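You operate a simulated robot arm through the tools that you are given. There is no shell and no other tool. Be economical: measure what you need, move in short steps, check, and stop when the job is done.

Carry out the task below with a simulated robot arm. There is one attempt and no reset: what you move stays moved.

TASK
Shut the turntable shelf.

It is judged by the outcome, as a careful person would: the job done as asked, and still so three seconds after it is handed in. It fails if anything else is knocked over, pushed out of place, dropped, spilled or broken.

THE ROBOT
A 6-joint arm with a two-finger parallel gripper, fixed in place. Base frame: the origin is at the foot of the arm, x ahead of it, y to its left, z up. Lengths are in cm, angles in rad, forces in N, time in s.
With the tool pointing down near the work surface it reaches from about 10 to 58 cm from the base axis. Its first joint turns from -1.152 to 1.152 rad. Payload 2.9 kg.
Tool frame: the origin (TCP) lies between the finger pads and is the grasp point; the fingertips stand 3 cm ahead of it; z points along the fingers, y is the line along which they close. The gripper opens to 11 cm. The fingers are 2 cm wide and 1 cm thick; the gripper's body (4.8 by 11.2 cm) begins 5.5 cm behind the TCP.
Orientation is told as [roll, pitch, yaw] about the base's x, y, z axes, in that order, counted from this pose: with the fingers straight down and closing along the base's y, the tool's x points along the base's -x, its y along +y and its z along -z.

THE INTERFACE
- The arm moves only by the tool arm_command. Its argument "series" is one flat list of numbers, 7 for each row, row after row: the shift along the tool's x, y, z in cm, then the turn, a rotation vector about the tool's x, y, z in rad, then the gripper command, from -1 (shut) to 1 (fully open), values between in proportion. In form: [dx, dy, dz, wx, wy, wz, gripper, dx, dy, dz, wx, wy, wz, gripper, ...]. A call has 1 to 8 rows; each row shifts and turns the commanded pose from where the row before left it, along the tool's axes as they then stand. A row lasts 0.2 s, in which the tool goes at most 5 cm and 0.15 rad; a call with a longer step from one row to the next is refused whole, and so is a gripper value outside its range. A pose out of reach is approached as far as the arm can. The call stops where the force on the tool passes 40 N (or 10 N more than at its start, if that is more) or the arm is blocked; 0.2 s more then pass. The fingers move at their own pace (about 10.8 cm/s each) and stop on an object; they squeeze with about 36 N. The grip force told is the motor's: it shows also when the fingers shut on nothing. Time passes only in rows, and 0.2 s behind the last, so rows that do not move let the fingers close. It gives the time, the measured TCP pose, the force on the tool (base axes), the opening and the grip force at its end, in the units of the frame above (readings bear some noise), and new pictures: "show" is both (left out), scene, wrist or none.
- Cameras (640 x 400 px; columns grow to the right, rows downward): "scene" is fixed at [4.99, 43.75, 136.55]; the picture's right is [-0.92, -0.40, 0.00], its down [-0.32, 0.74, -0.59] and it looks along [0.23, -0.54, -0.81] (base axes); focal length 346 px, centre (320, 200). "wrist" rides on the gripper at [-3.6, 0, -5.7] in the tool frame; the picture's right is [0.00, -1.00, 0.00], its down [0.97, 0.00, -0.24] and it looks along [0.24, 0.00, 0.97] (tool axes); focal length 218 px, centre (320, 200).
- locate(camera, pixels): there is no depth. For up to 12 entries [column, row, z] of the newest picture of that camera ("zoom" is the newest enlarged one), the place [x, y] in the base frame at which the ray of that pixel passes the height z, good to about 0.2 cm, but the place of the scene camera against the robot may be out by one fixed shift of up to 1.8 cm in any direction. No time passes.
- zoom(camera, box): a new picture of the part [left, top, right, bottom] of that camera's present view, enlarged. No time passes.
- job_done(): hands the job in; it is judged then, once.

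Work in short steps. Measure before you move; look again where a grasp or a placing could have gone wrong, and mend it. You have 60 turns and 120 pictures in all, the two below and enlarged ones among them. Open the gripper and draw the arm clear of the work before you hand the job in, unless the task says otherwise; then end with one line.

The tools are called as a command line: name --argument value ..., lists and objects as JSON in quotes. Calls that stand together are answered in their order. arm_command: Moves the arm, as the interface text tells. Its arguments: {"type":"object","properties":{"series":{"type":"array","items":{"type":"number"}},"show":{"type":"string","enum":["both","scene","wrist","none"]}},"required":["series"]} The other tools are called the same way: locate (camera, pixels) gives the place at which the rays of pixels pass given heights; zoom (camera, box) takes an enlarged picture of a part of a camera's view; job_done () hands the job in.

At the start:

```text
time_s: 0.0
position: [40.19, -17.75, 74.76]
tcp_rot: [0.0, 0.001, -0.001]
ft_force: [-0.7, 0.1, -0.5]
width: 10.99
gripper_force: 0.1
```

scene: 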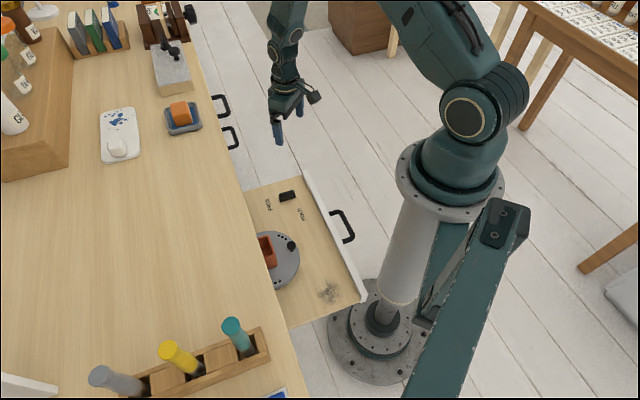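
wrist: 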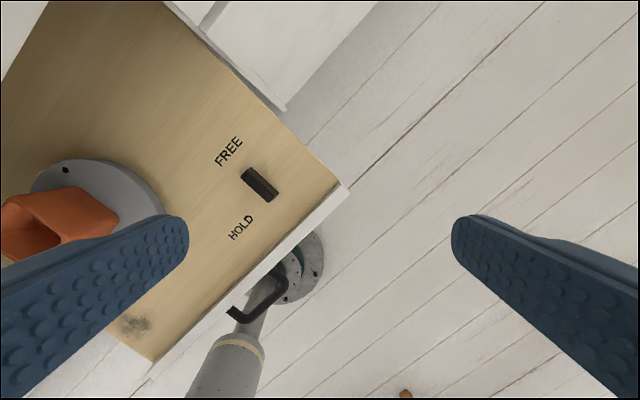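

The pulled-out shelf has a turntable (about 280,260), a FREE/HOLD lever (287,196) and a handle (343,226). I'll look closer before moving.

zoom --camera "scene" --box '[220, 160, 380, 330]'

zoom --camera "wrist" --box '[0, 80, 360, 370]'

locate --camera "scene" --pixels '[[287, 196, 40], [268, 205, 40], [300, 214, 40], [343, 226, 38], [332, 212, 38], [352, 240, 38], [303, 172, 40], [366, 297, 40], [288, 328, 40], [245, 190, 40], [280, 260, 42], [240, 190, 45.3]]'

locate --camera "wrist" --pixels '[[259, 185, 40], [229, 150, 40], [241, 227, 40], [257, 300, 38], [345, 188, 40], [155, 360, 40], [100, 190, 40], [50, 225, 43], [185, 25, 45.3], [285, 108, 45.3]]'

```text
2.35 times, centred on (300, 245) of scene
```

zoom: 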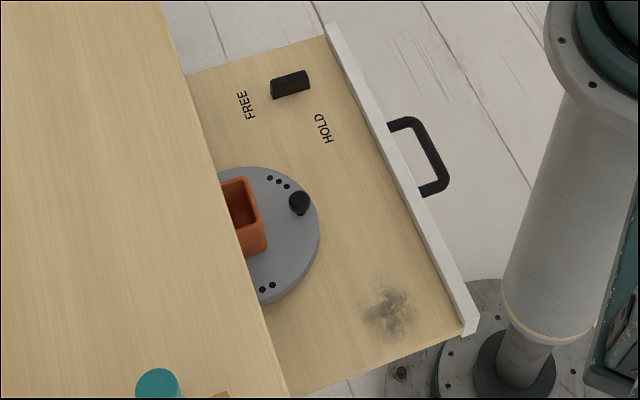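

```text
1.38 times, centred on (180, 225) of wrist
```

zoom: 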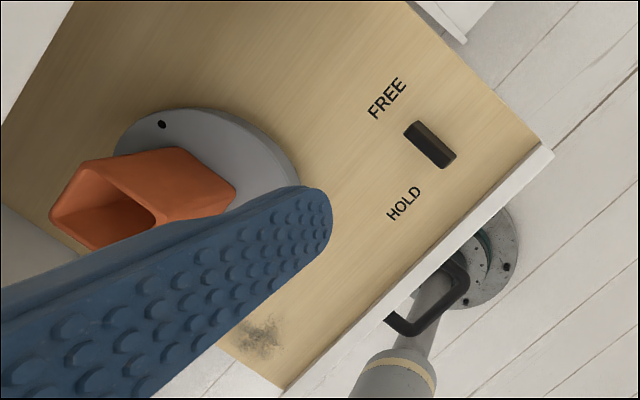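

```text
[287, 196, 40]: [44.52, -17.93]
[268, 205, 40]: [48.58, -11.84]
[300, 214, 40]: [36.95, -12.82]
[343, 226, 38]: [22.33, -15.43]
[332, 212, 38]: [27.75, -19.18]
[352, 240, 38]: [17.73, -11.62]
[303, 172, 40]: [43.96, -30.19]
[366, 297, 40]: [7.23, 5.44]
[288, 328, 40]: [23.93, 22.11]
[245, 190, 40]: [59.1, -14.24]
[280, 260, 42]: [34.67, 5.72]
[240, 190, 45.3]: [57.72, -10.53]
```

```text
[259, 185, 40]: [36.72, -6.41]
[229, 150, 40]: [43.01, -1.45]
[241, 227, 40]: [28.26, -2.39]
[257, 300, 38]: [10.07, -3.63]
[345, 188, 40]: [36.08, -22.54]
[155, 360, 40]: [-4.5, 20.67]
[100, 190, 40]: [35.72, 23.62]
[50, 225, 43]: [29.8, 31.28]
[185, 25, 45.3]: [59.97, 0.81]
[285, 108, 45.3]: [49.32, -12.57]
```

Triangulating between the two cameras puts the shelf at about z≈52, higher than I assumed. I'll re-locate the key points at that height.

locate --camera "scene" --pixels '[[287, 196, 53], [332, 212, 51], [343, 226, 51], [352, 240, 51], [303, 172, 53], [366, 297, 53], [291, 245, 55], [265, 250, 57], [245, 190, 52], [288, 328, 52], [328, 292, 52]]'

locate --camera "wrist" --pixels '[[259, 185, 53], [229, 150, 52], [241, 227, 52], [230, 310, 51], [285, 278, 51], [345, 188, 53], [155, 360, 53], [160, 190, 53], [65, 170, 53], [135, 325, 52], [285, 108, 52], [0, 80, 60]]'

```text
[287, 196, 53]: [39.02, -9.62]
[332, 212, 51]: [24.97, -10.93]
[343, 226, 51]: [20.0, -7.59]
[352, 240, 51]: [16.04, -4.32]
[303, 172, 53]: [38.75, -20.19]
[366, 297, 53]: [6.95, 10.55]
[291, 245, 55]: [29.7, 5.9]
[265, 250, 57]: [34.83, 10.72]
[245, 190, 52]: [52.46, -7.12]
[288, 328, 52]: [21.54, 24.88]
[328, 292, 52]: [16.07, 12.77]
```

```text
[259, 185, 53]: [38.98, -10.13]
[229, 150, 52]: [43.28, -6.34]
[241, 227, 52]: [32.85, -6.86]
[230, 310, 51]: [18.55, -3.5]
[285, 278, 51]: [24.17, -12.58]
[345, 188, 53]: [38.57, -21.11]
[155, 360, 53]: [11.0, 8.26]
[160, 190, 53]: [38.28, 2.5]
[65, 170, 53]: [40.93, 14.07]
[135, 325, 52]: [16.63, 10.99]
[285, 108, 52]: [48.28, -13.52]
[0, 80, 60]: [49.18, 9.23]
```

Now I'll shift slightly toward the lever to see it and the counter front better.

arm_command --series '[0, 3, -2, 0, 0, 0, 0, 0, 3, -2, 0, 0, 0, -0.5, 0, 0, 0, 0, 0, 0, -1, 0, 0, 0, 0, 0, 0, -1]'

zoom --camera "wrist" --box '[220, 100, 420, 260]'

locate --camera "scene" --pixels '[[245, 190, 60], [270, 290, 60], [245, 190, 55], [270, 290, 55]]'

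```text
time_s: 1.0
position: [40.3, -11.75, 78.74]
tcp_rot: [-0.001, 0.001, -0.003]
ft_force: [0.0, -0.2, -0.2]
width: 0.0
gripper_force: 35.8
```

scene: 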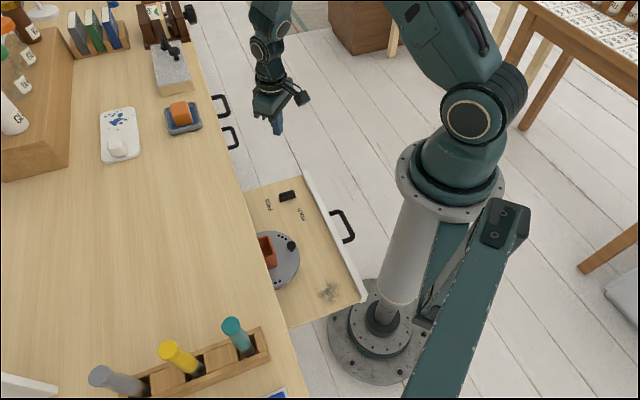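
wrist: 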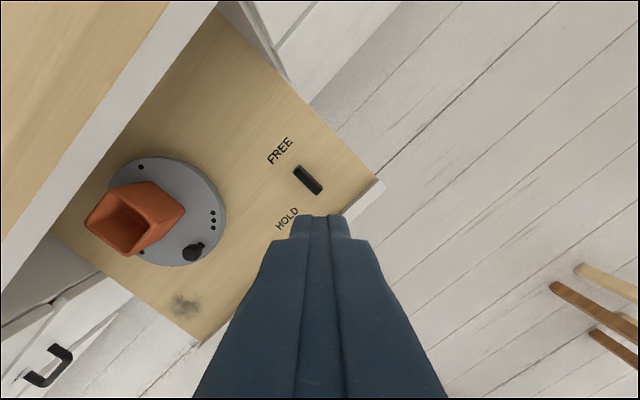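

```text
2.50 times, centred on (320, 180) of wrist
```

zoom: 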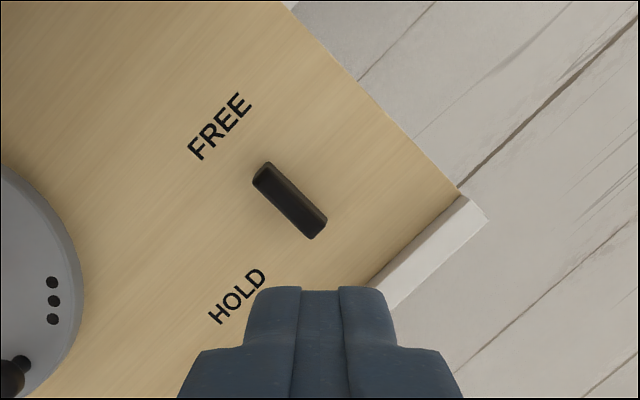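

```text
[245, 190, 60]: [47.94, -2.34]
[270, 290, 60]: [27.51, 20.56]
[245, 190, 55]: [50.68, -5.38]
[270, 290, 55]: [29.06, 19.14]
```

The lever bar points along the slide direction toward FREE (bar at about (307,180), FREE at (280,150)). Before pushing, I need to see whether the orange bin clears the counter underside, so I'll move to the robot side, yaw, then tilt to look into the opening.

arm_command --series '[4.5, -2, 0, 0, 0, 0, -1, 4.5, -2, 0, 0, 0, 0, -1, 4.5, -2, 0, 0, 0, 0, -1, 0, 0, 0, 0, 0, -0.15, -1, 0, 0, 0, 0, 0, -0.15, -1, 0, 0, 0, 0, 0, -0.15, -1, 0, 0, 0, 0, 0, -0.15, -1, 0, 0, 0, 0, 0, -0.15, -1]'

```text
time_s: 2.8
position: [26.77, -17.8, 78.59]
tcp_rot: [0.0, -0.001, 0.751]
ft_force: [-0.8, 0.5, -0.1]
width: 0.0
gripper_force: 36.2
```

scene: 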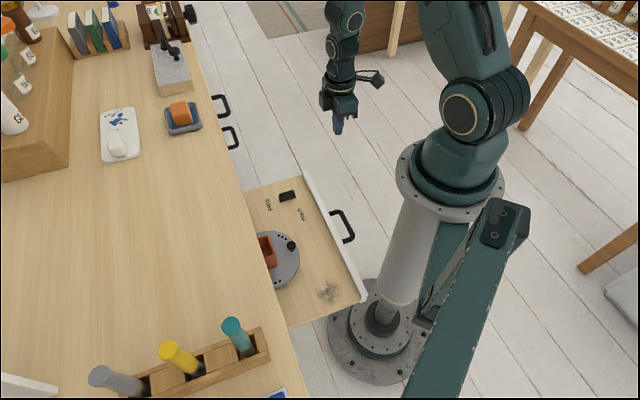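
wrist: 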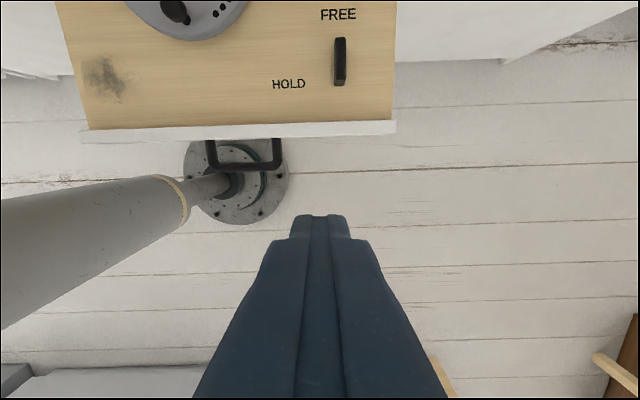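

The lever clearly points to FREE, with HOLD off to its left. Now I'll tilt up to view the opening.

arm_command --series '[0, 0, 0, 0, -0.15, 0, -1, 0, 0, 0, 0, -0.15, 0, -1, 0, 0, 0, 0, -0.15, 0, -1, 0, 0, 0, 0, -0.15, 0, -1, 0, 0, 0, 0, -0.15, 0, -1, 0, 0, 0, 0, -0.15, 0, -1, 0, 0, 0, 0, -0.15, 0, -1]' --show "wrist"

```text
time_s: 4.4
position: [31.93, -15.15, 78.7]
tcp_rot: [0.0, -1.051, 0.748]
ft_force: [0.0, 0.9, -0.5]
width: 0.0
gripper_force: 36.2
out of reach, approached as far as the arm can: row 5, 6, 7
```

wrist: 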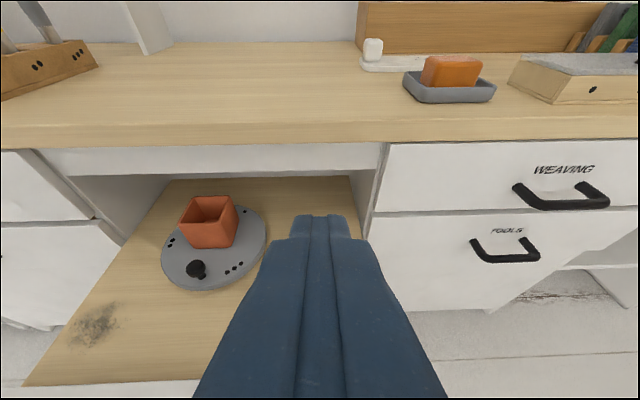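

Good view into the opening. I'll measure the fascia's lower edge and the bin top to check clearance.

locate --camera "wrist" --pixels '[[250, 125, 60], [250, 125, 65], [250, 125, 70], [250, 172, 56], [250, 172, 60], [250, 172, 64], [207, 197, 56], [207, 197, 60], [200, 247, 53], [160, 180, 52], [355, 180, 52], [231, 205, 58]]'

zoom --camera "wrist" --box '[20, 120, 400, 390]'

locate --camera "scene" --pixels '[[245, 190, 65], [270, 290, 65], [245, 190, 70], [270, 290, 70]]'

```text
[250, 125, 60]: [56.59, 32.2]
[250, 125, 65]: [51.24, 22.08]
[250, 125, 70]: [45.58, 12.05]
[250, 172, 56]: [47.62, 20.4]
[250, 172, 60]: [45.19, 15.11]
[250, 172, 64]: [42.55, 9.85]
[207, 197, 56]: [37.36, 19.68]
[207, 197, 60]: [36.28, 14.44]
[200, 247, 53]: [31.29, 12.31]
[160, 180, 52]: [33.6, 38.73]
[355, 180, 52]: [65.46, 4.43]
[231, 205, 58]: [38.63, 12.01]
```

```text
1.48 times, centred on (210, 255) of wrist
```

zoom: 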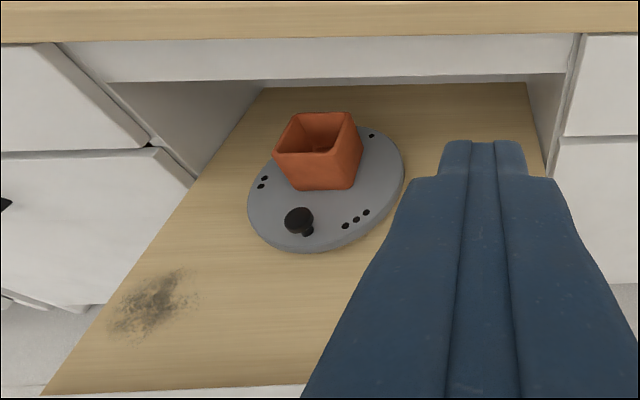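

```text
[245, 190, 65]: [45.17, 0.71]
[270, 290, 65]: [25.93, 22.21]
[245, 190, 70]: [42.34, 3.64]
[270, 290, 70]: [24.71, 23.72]
```

The bin top is about z≈60 and the fascia bottom about z≈67, so the bin clears. The lever is on FREE, so I'll push the shelf gently by its handle bar; first untilt.

arm_command --series '[0, 0, 0, 0, 0.15, 0, -1, 0, 0, 0, 0, 0.15, 0, -1, 0, 0, 0, 0, 0.15, 0, -1, 0, 0, 0, 0, 0.15, 0, -1, 0, 0, 0, 0, 0.15, 0, -1, 0, 0, 0, 0, 0.15, 0, -1, 0, 0, 0, 0, 0.15, 0, -1]' --show "wrist"

```text
time_s: 6.0
position: [31.84, -14.96, 78.7]
tcp_rot: [0.001, 0.001, 0.746]
ft_force: [0.1, -0.9, 0.3]
width: 0.01
gripper_force: 35.8
```

wrist: 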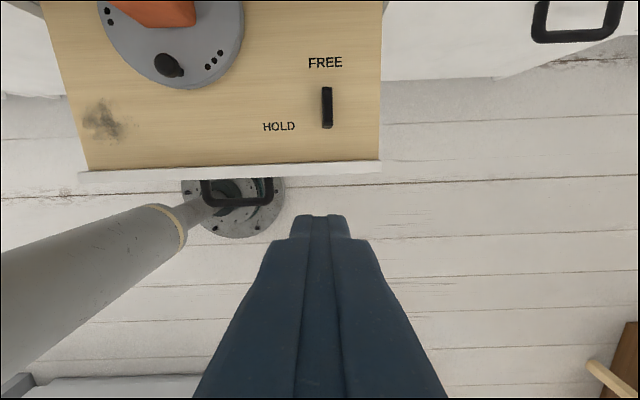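

locate --camera "wrist" --pixels '[[204, 204, 50], [270, 202, 50], [237, 203, 50], [204, 204, 48], [270, 202, 48], [80, 176, 53], [380, 165, 53], [325, 108, 53]]'

zoom --camera "scene" --box '[300, 190, 380, 260]'

```text
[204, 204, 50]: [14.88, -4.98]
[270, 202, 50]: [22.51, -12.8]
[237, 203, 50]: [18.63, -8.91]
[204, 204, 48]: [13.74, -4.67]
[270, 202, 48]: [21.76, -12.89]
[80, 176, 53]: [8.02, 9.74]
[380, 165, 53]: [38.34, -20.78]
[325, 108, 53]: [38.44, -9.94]
```

```text
5.71 times, centred on (340, 225) of scene
```

zoom: 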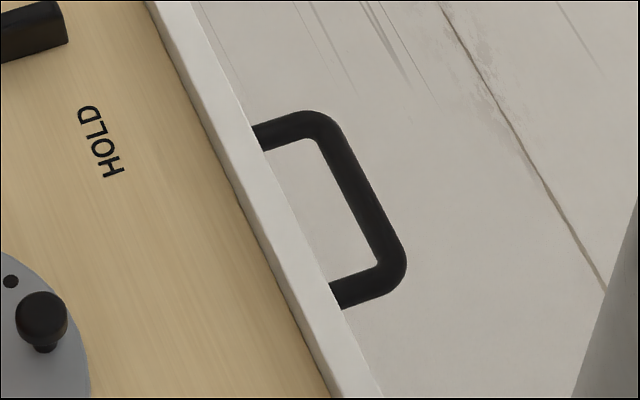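

I'll align the yaw to 45° and move above a spot in front of the handle's middle.

arm_command --series '[0, 0, 0, 0, 0, -0.039, -1, 3, 0, 0, 0, 0, 0, -1, 3, 3.3, 0, 0, 0, 0, -1, 2.9, 3.3, 0, 0, 0, 0, -1, 0, 3.3, 0, 0, 0, 0, -1, 0, 3.2, 0, 0, 0, 0, -1, 0, 0, 4, 0, 0, 0, -1, 0, 0, 4, 0, 0, 0, -1]'

```text
time_s: 7.8
position: [19.1, -14.37, 69.39]
tcp_rot: [0.002, 0.0, 0.787]
ft_force: [-0.2, 1.0, -0.5]
width: 0.0
gripper_force: 36.2
out of reach, approached as far as the arm can: row 5, 6
```

scene: 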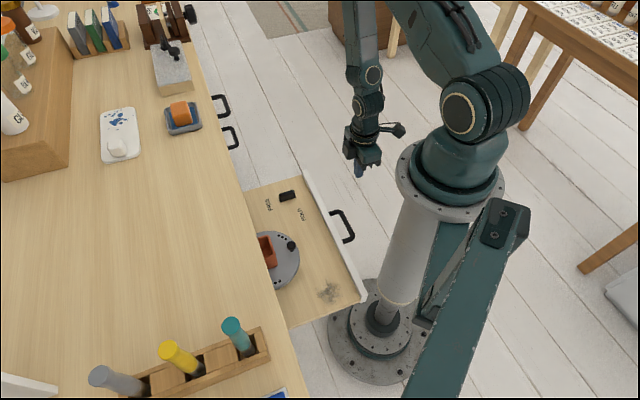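
wrist: 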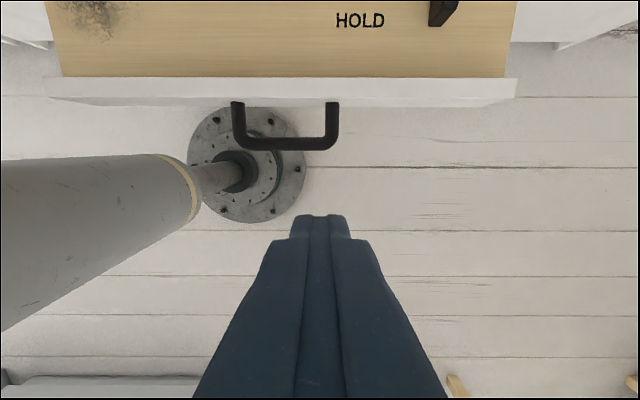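

I'm in front of the handle but about 3 cm right of its middle. I'll descend (clearance to the handle is visible) and then shift over.

arm_command --series '[0, 0, 4, 0, 0, 0, -1, 0, 0, 4, 0, 0, 0, -1, 0, 0, 3, 0, 0, 0, -1, 0, 1.5, 0, 0, 0, 0, -1, 0, 1.5, 0, 0, 0, 0, -1]'

```text
time_s: 9.0
position: [17.2, -12.11, 58.11]
tcp_rot: [0.002, -0.001, 0.787]
ft_force: [0.7, 0.5, -0.4]
width: 0.01
gripper_force: 36.0
```

scene: 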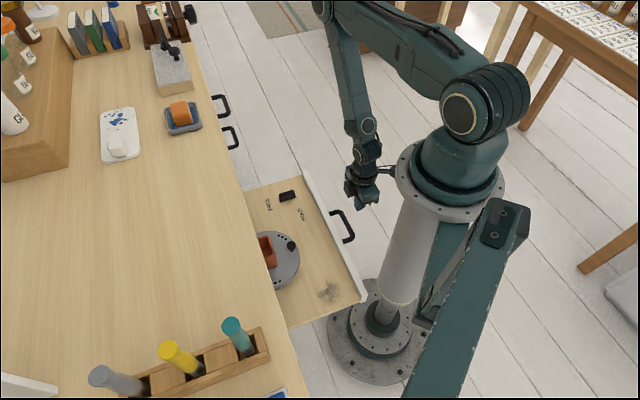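
wrist: 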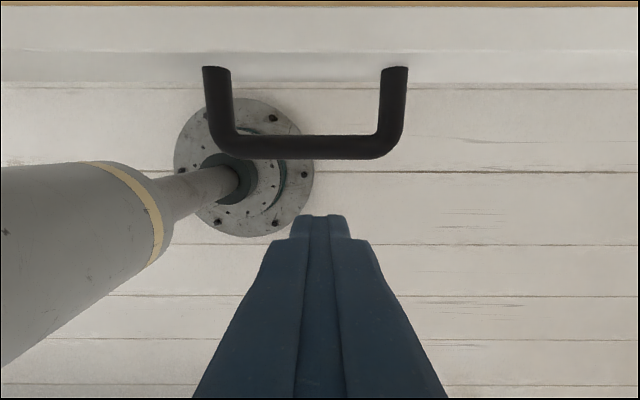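

Aligned with the handle's middle (col ~305 vs fingers 320). Descending to handle height.

arm_command --series '[0, 0.5, 3, 0, 0, 0, -1, 0, 0, 3.5, 0, 0, 0, -1]'

zoom --camera "scene" --box '[300, 160, 420, 270]'

```text
time_s: 9.6
position: [16.86, -11.91, 51.77]
tcp_rot: [-0.001, 0.0, 0.787]
ft_force: [0.5, 0.0, -0.5]
width: 0.04
gripper_force: 35.7
```

scene: 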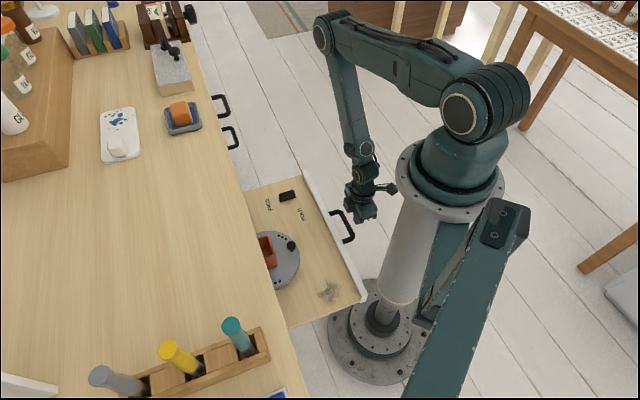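
wrist: 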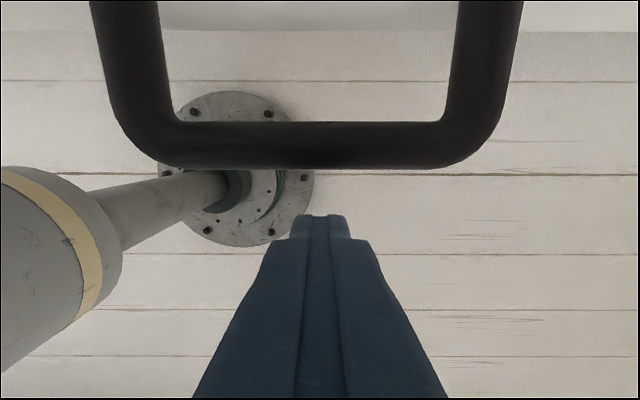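

```text
3.64 times, centred on (360, 215) of scene
```

zoom: 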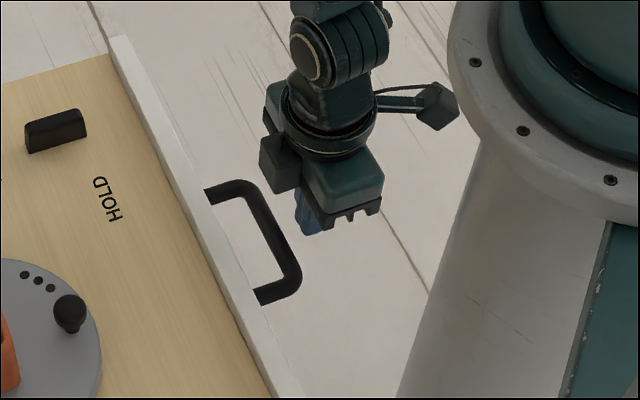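

The bar is at z≈51.4, directly ahead of the fingers. Pushing gently along the slide direction.

arm_command --series '[-1.2, 0, 0, 0, 0, 0, -1, -1, 0, 0, 0, 0, 0, -1, -0.8, 0, 0, 0, 0, 0, -1, -0.8, 0, 0, 0, 0, 0, -1, -0.8, 0, 0, 0, 0, 0, -1]'

```text
time_s: 10.8
position: [20.16, -8.74, 51.99]
tcp_rot: [-0.001, 0.001, 0.787]
ft_force: [-0.1, -1.1, -1.1]
width: 0.0
gripper_force: 35.9
```

scene: 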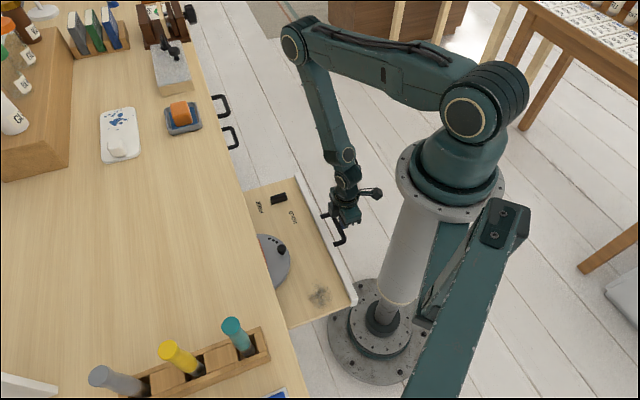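
wrist: 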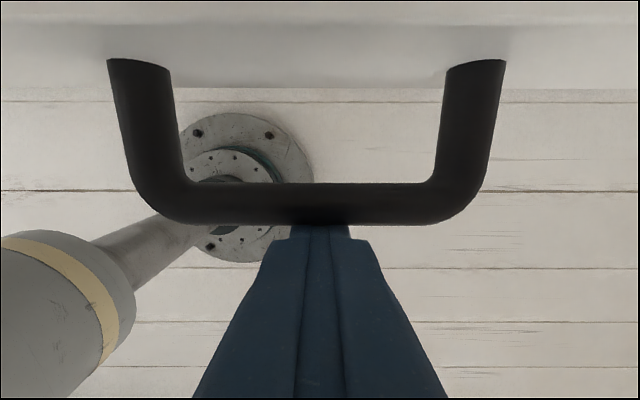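

The shelf slides with almost no force. Continuing slowly and watching the turntable.

arm_command --series '[-0.8, 0, 0, 0, 0, 0, -1, -0.8, 0, 0, 0, 0, 0, -1, -0.8, 0, 0, 0, 0, 0, -1, -0.8, 0, 0, 0, 0, 0, -1, -0.8, 0, 0, 0, 0, 0, -1, -0.8, 0, 0, 0, 0, 0, -1, -0.8, 0, 0, 0, 0, 0, -1]'

```text
time_s: 12.4
position: [23.99, -4.69, 51.85]
tcp_rot: [0.0, -0.001, 0.787]
ft_force: [-1.2, -1.3, -0.5]
width: 0.0
gripper_force: 35.7
```

scene: 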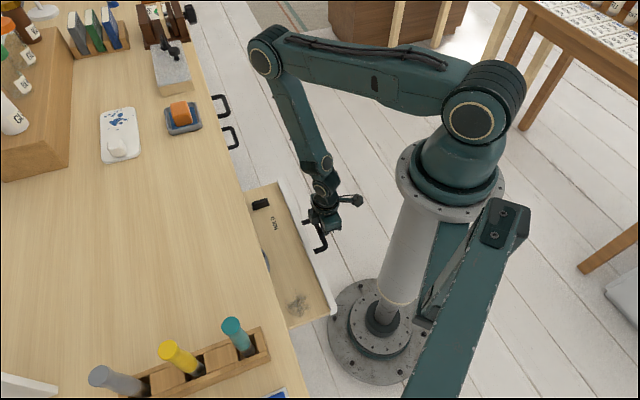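
wrist: 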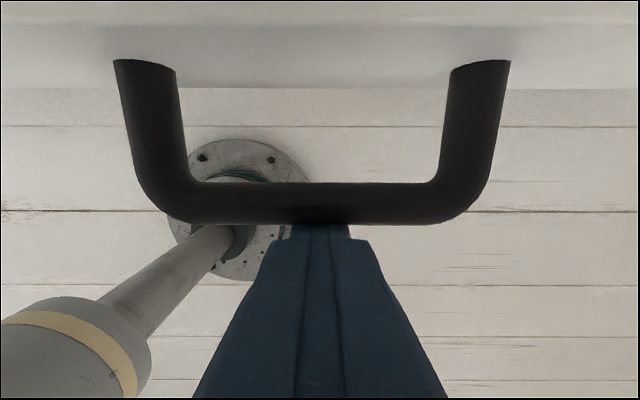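

arm_command --series '[-0.8, 0, 0, 0, 0, 0, -1, -0.8, 0, 0, 0, 0, 0, -1, -0.8, 0, 0, 0, 0, 0, -1, -0.8, 0, 0, 0, 0, 0, -1, -0.8, 0, 0, 0, 0, 0, -1, -0.8, 0, 0, 0, 0, 0, -1]'

```text
time_s: 13.8
position: [27.31, -1.27, 51.93]
tcp_rot: [0.0, 0.001, 0.786]
ft_force: [-1.0, -0.2, 0.2]
width: 0.0
gripper_force: 36.0
```

scene: 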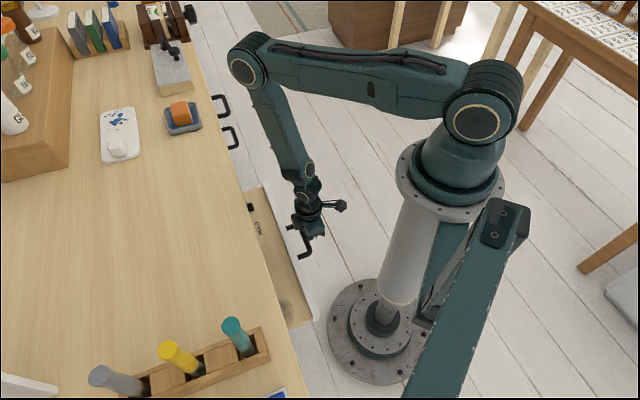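
wrist: 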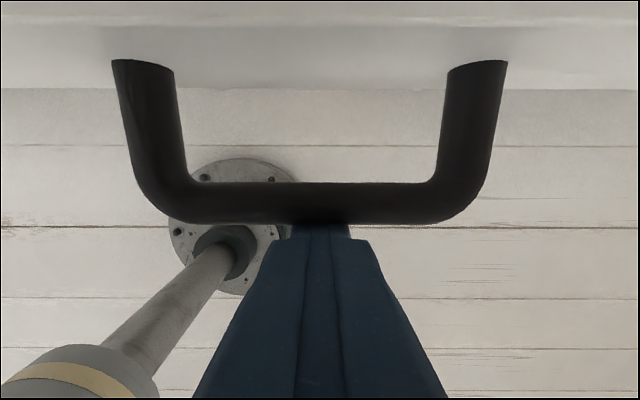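

Roughly two thirds done. I'll back off and tilt the tool so the gripper body and camera stay clear of the counter edge, and look at the interior.

arm_command --series '[1.5, 0, -1, 0, 0, 0, -1, 1.5, 0, -2, 0, 0, 0, -1, 0, 0, 0, 0, -0.15, 0, -1, 0, 0, 0, 0, -0.15, 0, -1, 0, 0, 0, 0, -0.15, 0, -1, 0, 0, 0, 0, -0.15, 0, -1]'

```text
time_s: 15.2
position: [25.32, -3.46, 54.82]
tcp_rot: [0.002, -0.603, 0.788]
ft_force: [-0.3, -0.6, -0.8]
width: 0.01
gripper_force: 36.4
```

scene: 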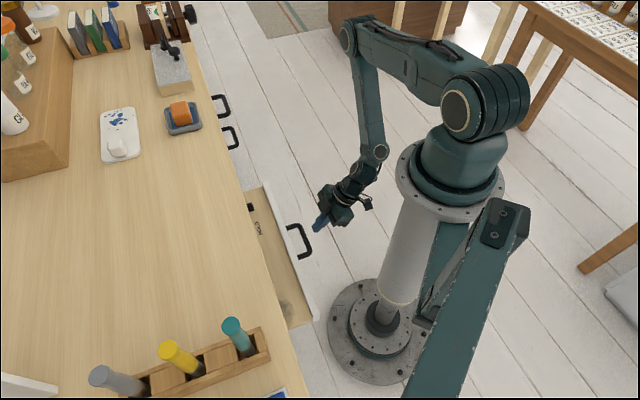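
wrist: 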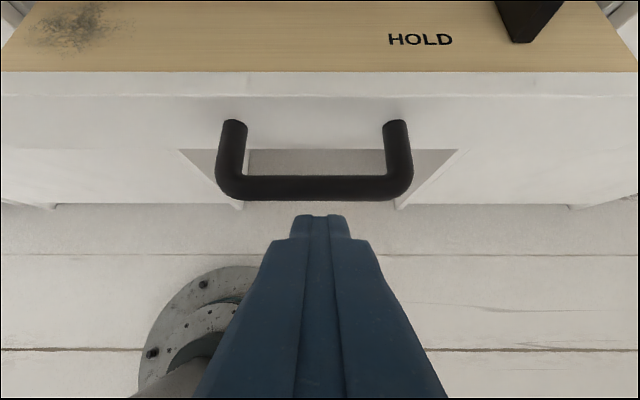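

arm_command --series '[0, 0, 0, 0, -0.15, 0, -1, 0, 0, 0, 0, -0.15, 0, -1, 0, 0, 0, 0, -0.15, 0, -1]' --show "wrist"

```text
time_s: 16.0
position: [25.68, -3.33, 54.87]
tcp_rot: [-0.001, -1.05, 0.791]
ft_force: [0.2, -1.0, 1.0]
width: 0.02
gripper_force: 36.2
out of reach, approached as far as the arm can: row 3
```

wrist: 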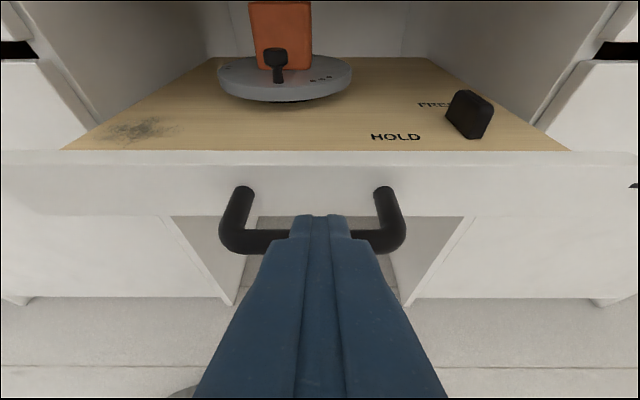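

The interior is clear: bin and knob sit upright on the turntable, nothing behind. I'll set tilt ~0.75, lower to bar height and continue pushing.

arm_command --series '[0, 0, -1.5, 0, 0.15, 0, -1, 0, 0, 0, 0, 0.15, 0, -1, 2.3, 0, 2.4, 0, 0, 0, -1, 0, 0, 1, 0, 0, 0, -1]'

```text
time_s: 17.0
position: [25.05, -3.76, 51.57]
tcp_rot: [0.001, -0.749, 0.787]
ft_force: [0.1, -0.4, 0.0]
width: 0.0
gripper_force: 36.2
```

scene: 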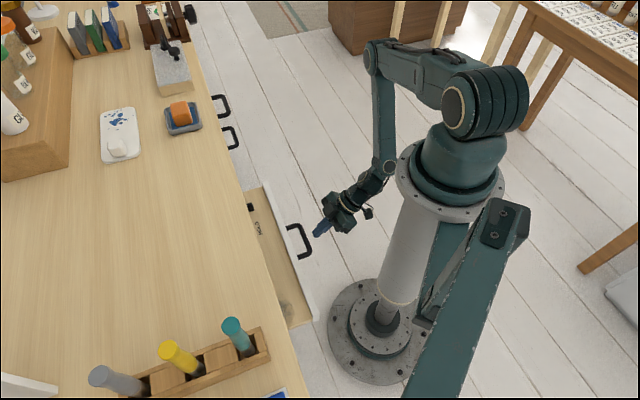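
wrist: 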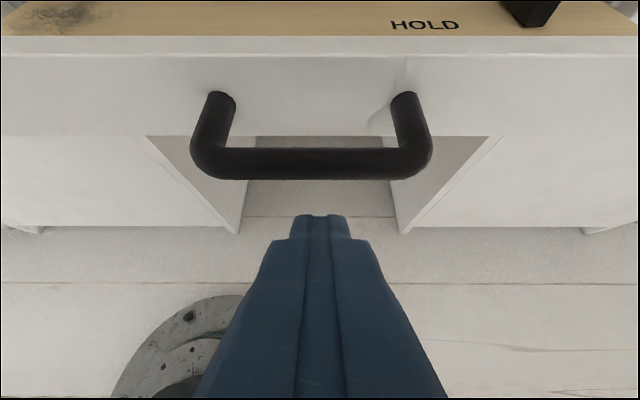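

Now pushing forward horizontally along the slide direction.

arm_command --series '[-0.73, 0, 0.68, 0, 0, 0, -1, -0.73, 0, 0.68, 0, 0, 0, -1, -0.59, 0, 0.54, 0, 0, 0, -1, -0.59, 0, 0.54, 0, 0, 0, -1, -0.59, 0, 0.54, 0, 0, 0, -1, -0.59, 0, 0.54, 0, 0, 0, -1, -0.59, 0, 0.54, 0, 0, 0, -1, -0.59, 0, 0.54, 0, 0, 0, -1]'

```text
time_s: 18.8
position: [29.92, 1.18, 51.64]
tcp_rot: [0.001, -0.751, 0.787]
ft_force: [-1.3, -0.4, -0.1]
width: 0.0
gripper_force: 36.5
```

scene: 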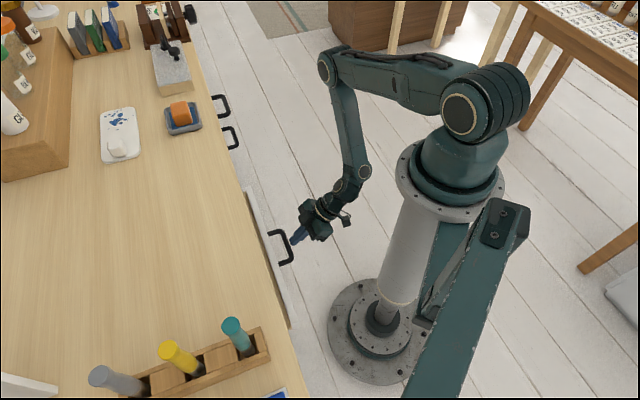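
wrist: 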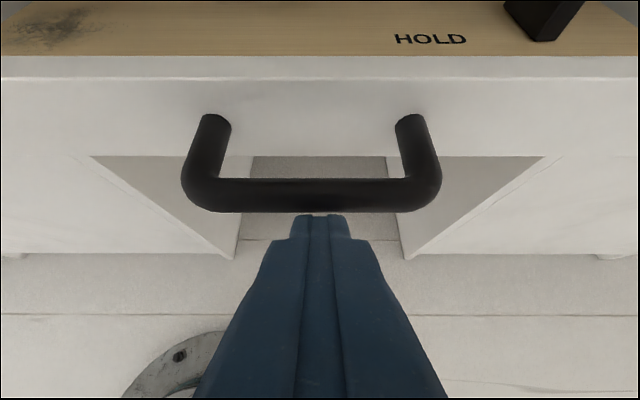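

arm_command --series '[-0.5, 0, 0.46, 0, 0, 0, -1, -0.5, 0, 0.46, 0, 0, 0, -1, -0.5, 0, 0.46, 0, 0, 0, -1, -0.5, 0, 0.46, 0, 0, 0, -1, -0.5, 0, 0.46, 0, 0, 0, -1]'

```text
time_s: 20.0
position: [32.35, 3.46, 51.72]
tcp_rot: [0.001, -0.75, 0.787]
ft_force: [0.7, -0.7, 0.1]
width: 0.0
gripper_force: 36.1
```

scene: 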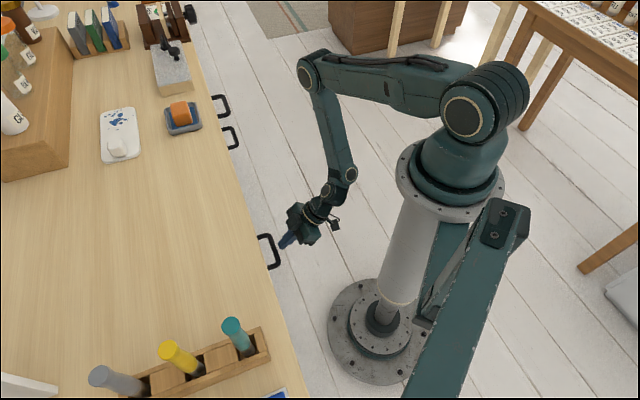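
wrist: 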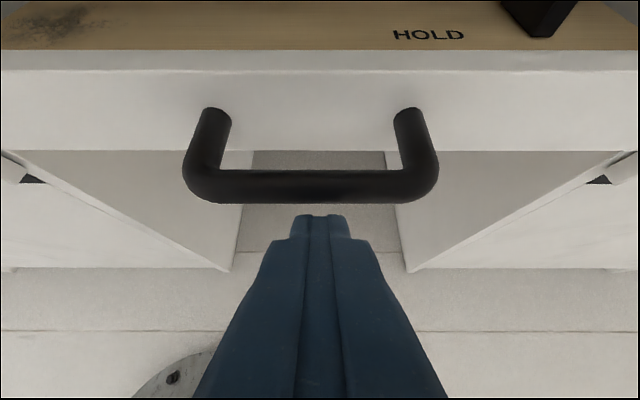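

arm_command --series '[-0.37, 0, 0.34, 0, 0, 0, -1, -0.37, 0, 0.34, 0, 0, 0, -1, -0.37, 0, 0.34, 0, 0, 0, -1, -0.37, 0, 0.34, 0, 0, 0, -1]'

```text
time_s: 20.8
position: [32.8, 4.15, 51.23]
tcp_rot: [-0.004, -0.731, 0.793]
ft_force: [-0.3, -1.6, -2.1]
width: 0.02
gripper_force: 36.1
stopped in row 3: the force on the tool passed its limit (the readings are from after the stop); the commanded pose is now the measured one
```

scene: 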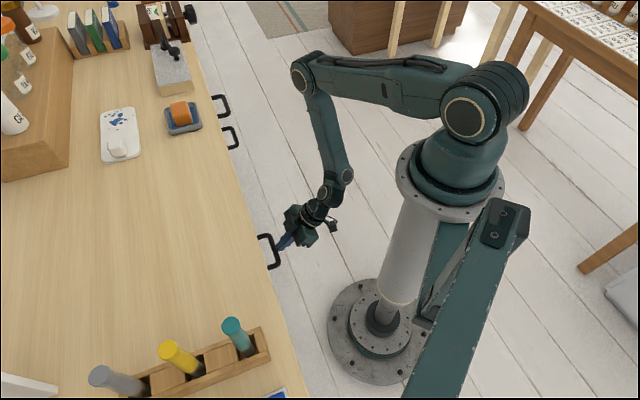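
wrist: 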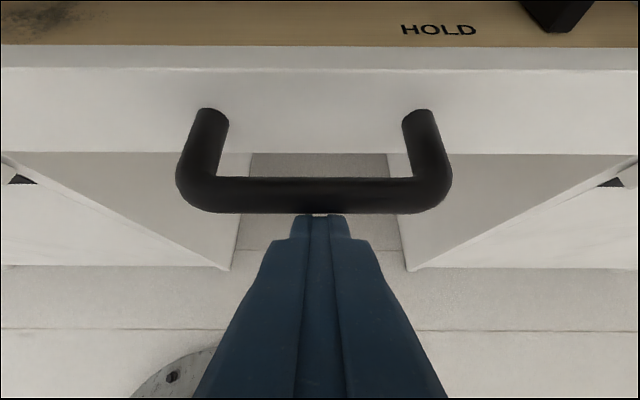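

It met a firm stop with the handle aligned like the neighbouring drawers' handles. I'll back off and look to confirm it is fully home and stays.

arm_command --series '[2.2, 0, -2, 0, 0, 0, -1, 0, 0, -4, 0, 0, 0, -1, 0, 0, -4, 0, 0, 0, -1, -3, 0, -3, 0, 0, 0, -1, 0, 0, 0, 0, -0.15, 0, -1, 0, 0, 0, 0, -0.15, 0, -1]'

zoom --camera "scene" --box '[190, 70, 330, 340]'

```text
time_s: 22.1
position: [27.02, -1.66, 61.58]
tcp_rot: [-0.006, -1.033, 0.795]
ft_force: [1.1, 0.4, 0.3]
width: 0.0
gripper_force: 35.7
```

scene: 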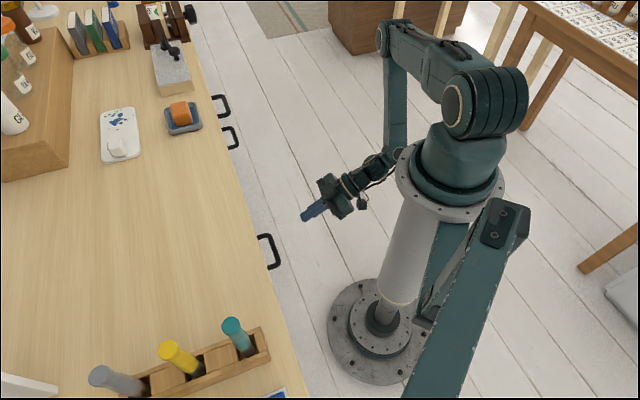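
wrist: 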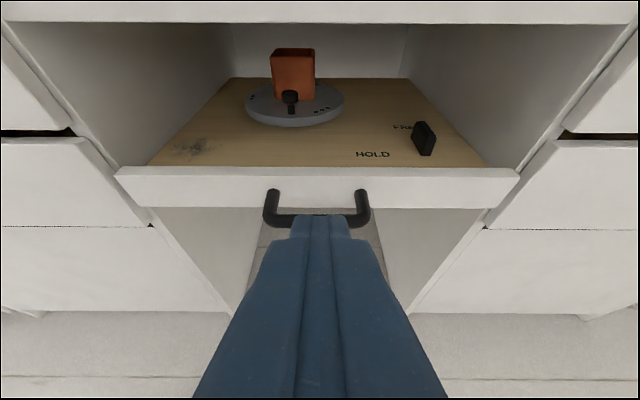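

```text
1.48 times, centred on (260, 205) of scene
```

zoom: 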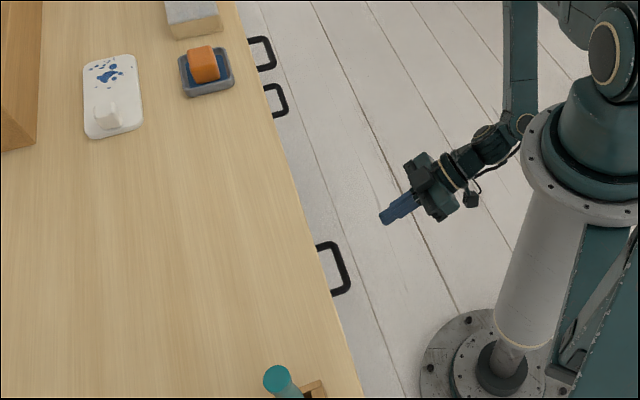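

zoom --camera "wrist" --box '[60, 120, 300, 270]'

zoom --camera "wrist" --box '[340, 110, 580, 260]'

```text
2.67 times, centred on (180, 195) of wrist
```

zoom: 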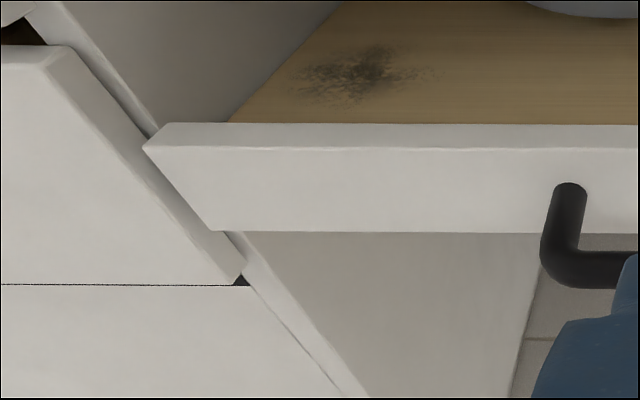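

```text
2.67 times, centred on (460, 185) of wrist
```

zoom: 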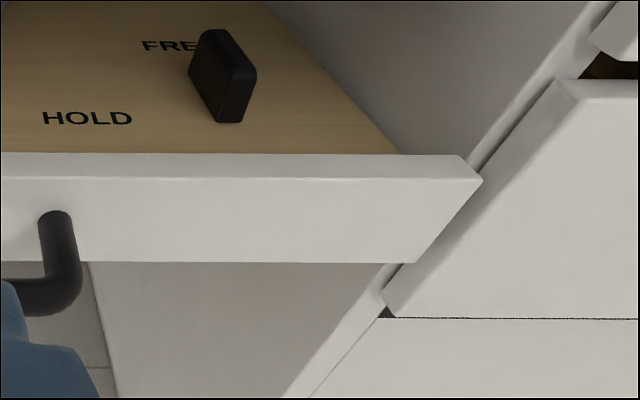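

The panel is seated across the carcass front, level with the neighbouring drawer fronts, and nothing else moved. I'll open the gripper, withdraw and recheck that it stays shut.

arm_command --series '[-2, 0, -2, 0, 0.15, 0, -1, -2, 0, -2, 0, 0.15, 0, 0, -2, 0, -1, 0, 0.15, 0, 1, 0, 0, 0, 0, 0.15, 0, 1, 0, 0, 0, 0, 0, 0, 1, 0, 0, 0, 0, 0, 0, 1, 0, 0, 0, 0, 0, 0, 1]'

zoom --camera "scene" --box '[190, 70, 330, 340]'

```text
time_s: 23.8
position: [26.94, -1.76, 69.27]
tcp_rot: [-0.001, -0.433, 0.791]
ft_force: [0.1, 0.3, -0.4]
width: 11.01
gripper_force: 0.0
```

scene: 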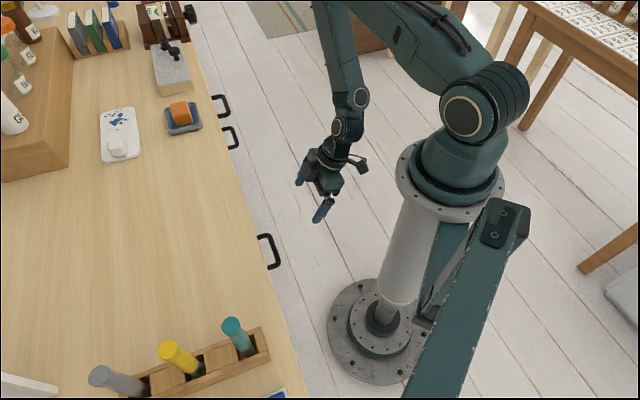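
wrist: 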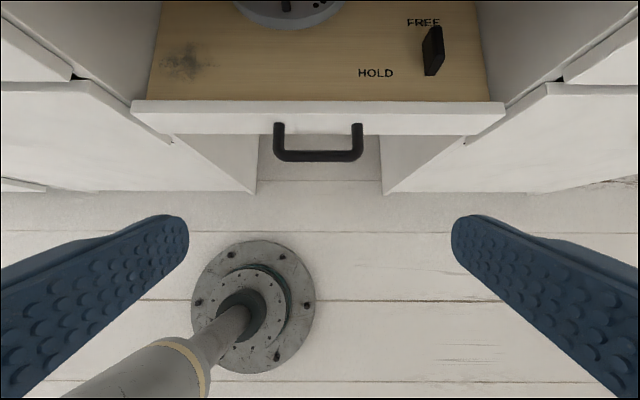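

```text
1.48 times, centred on (260, 205) of scene
```

zoom: 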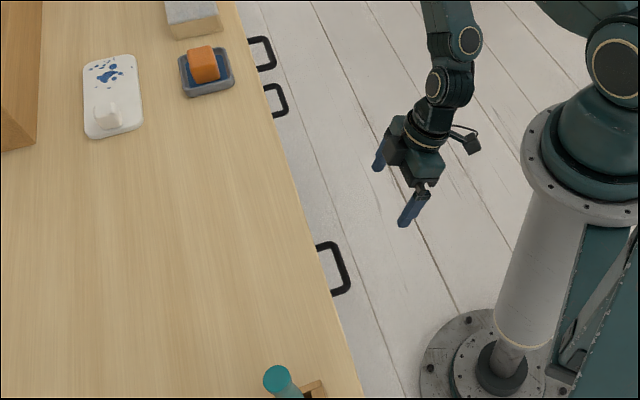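

zoom --camera "wrist" --box '[60, 60, 260, 200]'

locate --camera "wrist" --pixels '[[131, 110, 53.2], [505, 112, 53.2], [318, 158, 51.4], [255, 191, 30], [255, 191, 35]]'

```text
2.86 times, centred on (160, 130) of wrist
```

zoom: 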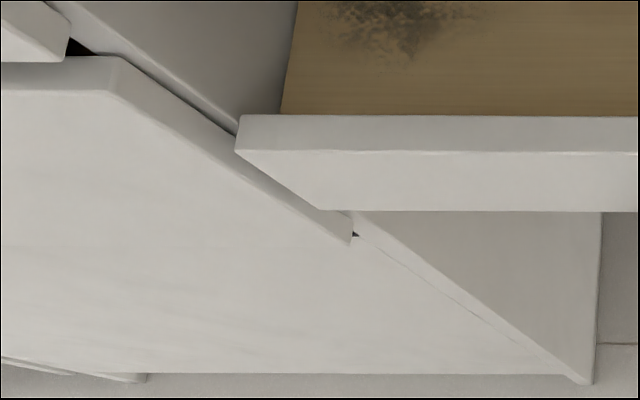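

```text
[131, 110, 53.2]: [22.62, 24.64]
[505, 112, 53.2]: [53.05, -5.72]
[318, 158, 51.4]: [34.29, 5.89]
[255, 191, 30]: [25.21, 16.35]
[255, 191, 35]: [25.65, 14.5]
```

The shelf front sits against the carcass, in line with its neighbours, after about 21 cm of travel. It has held steady since release with the gripper open and clear, so I'm handing in.

job_done

```text
The job is handed in.
```

The turntable shelf is shut: I pushed it in by its handle to a firm stop, the bin stayed upright on the turntable, and I saw nothing else moved.
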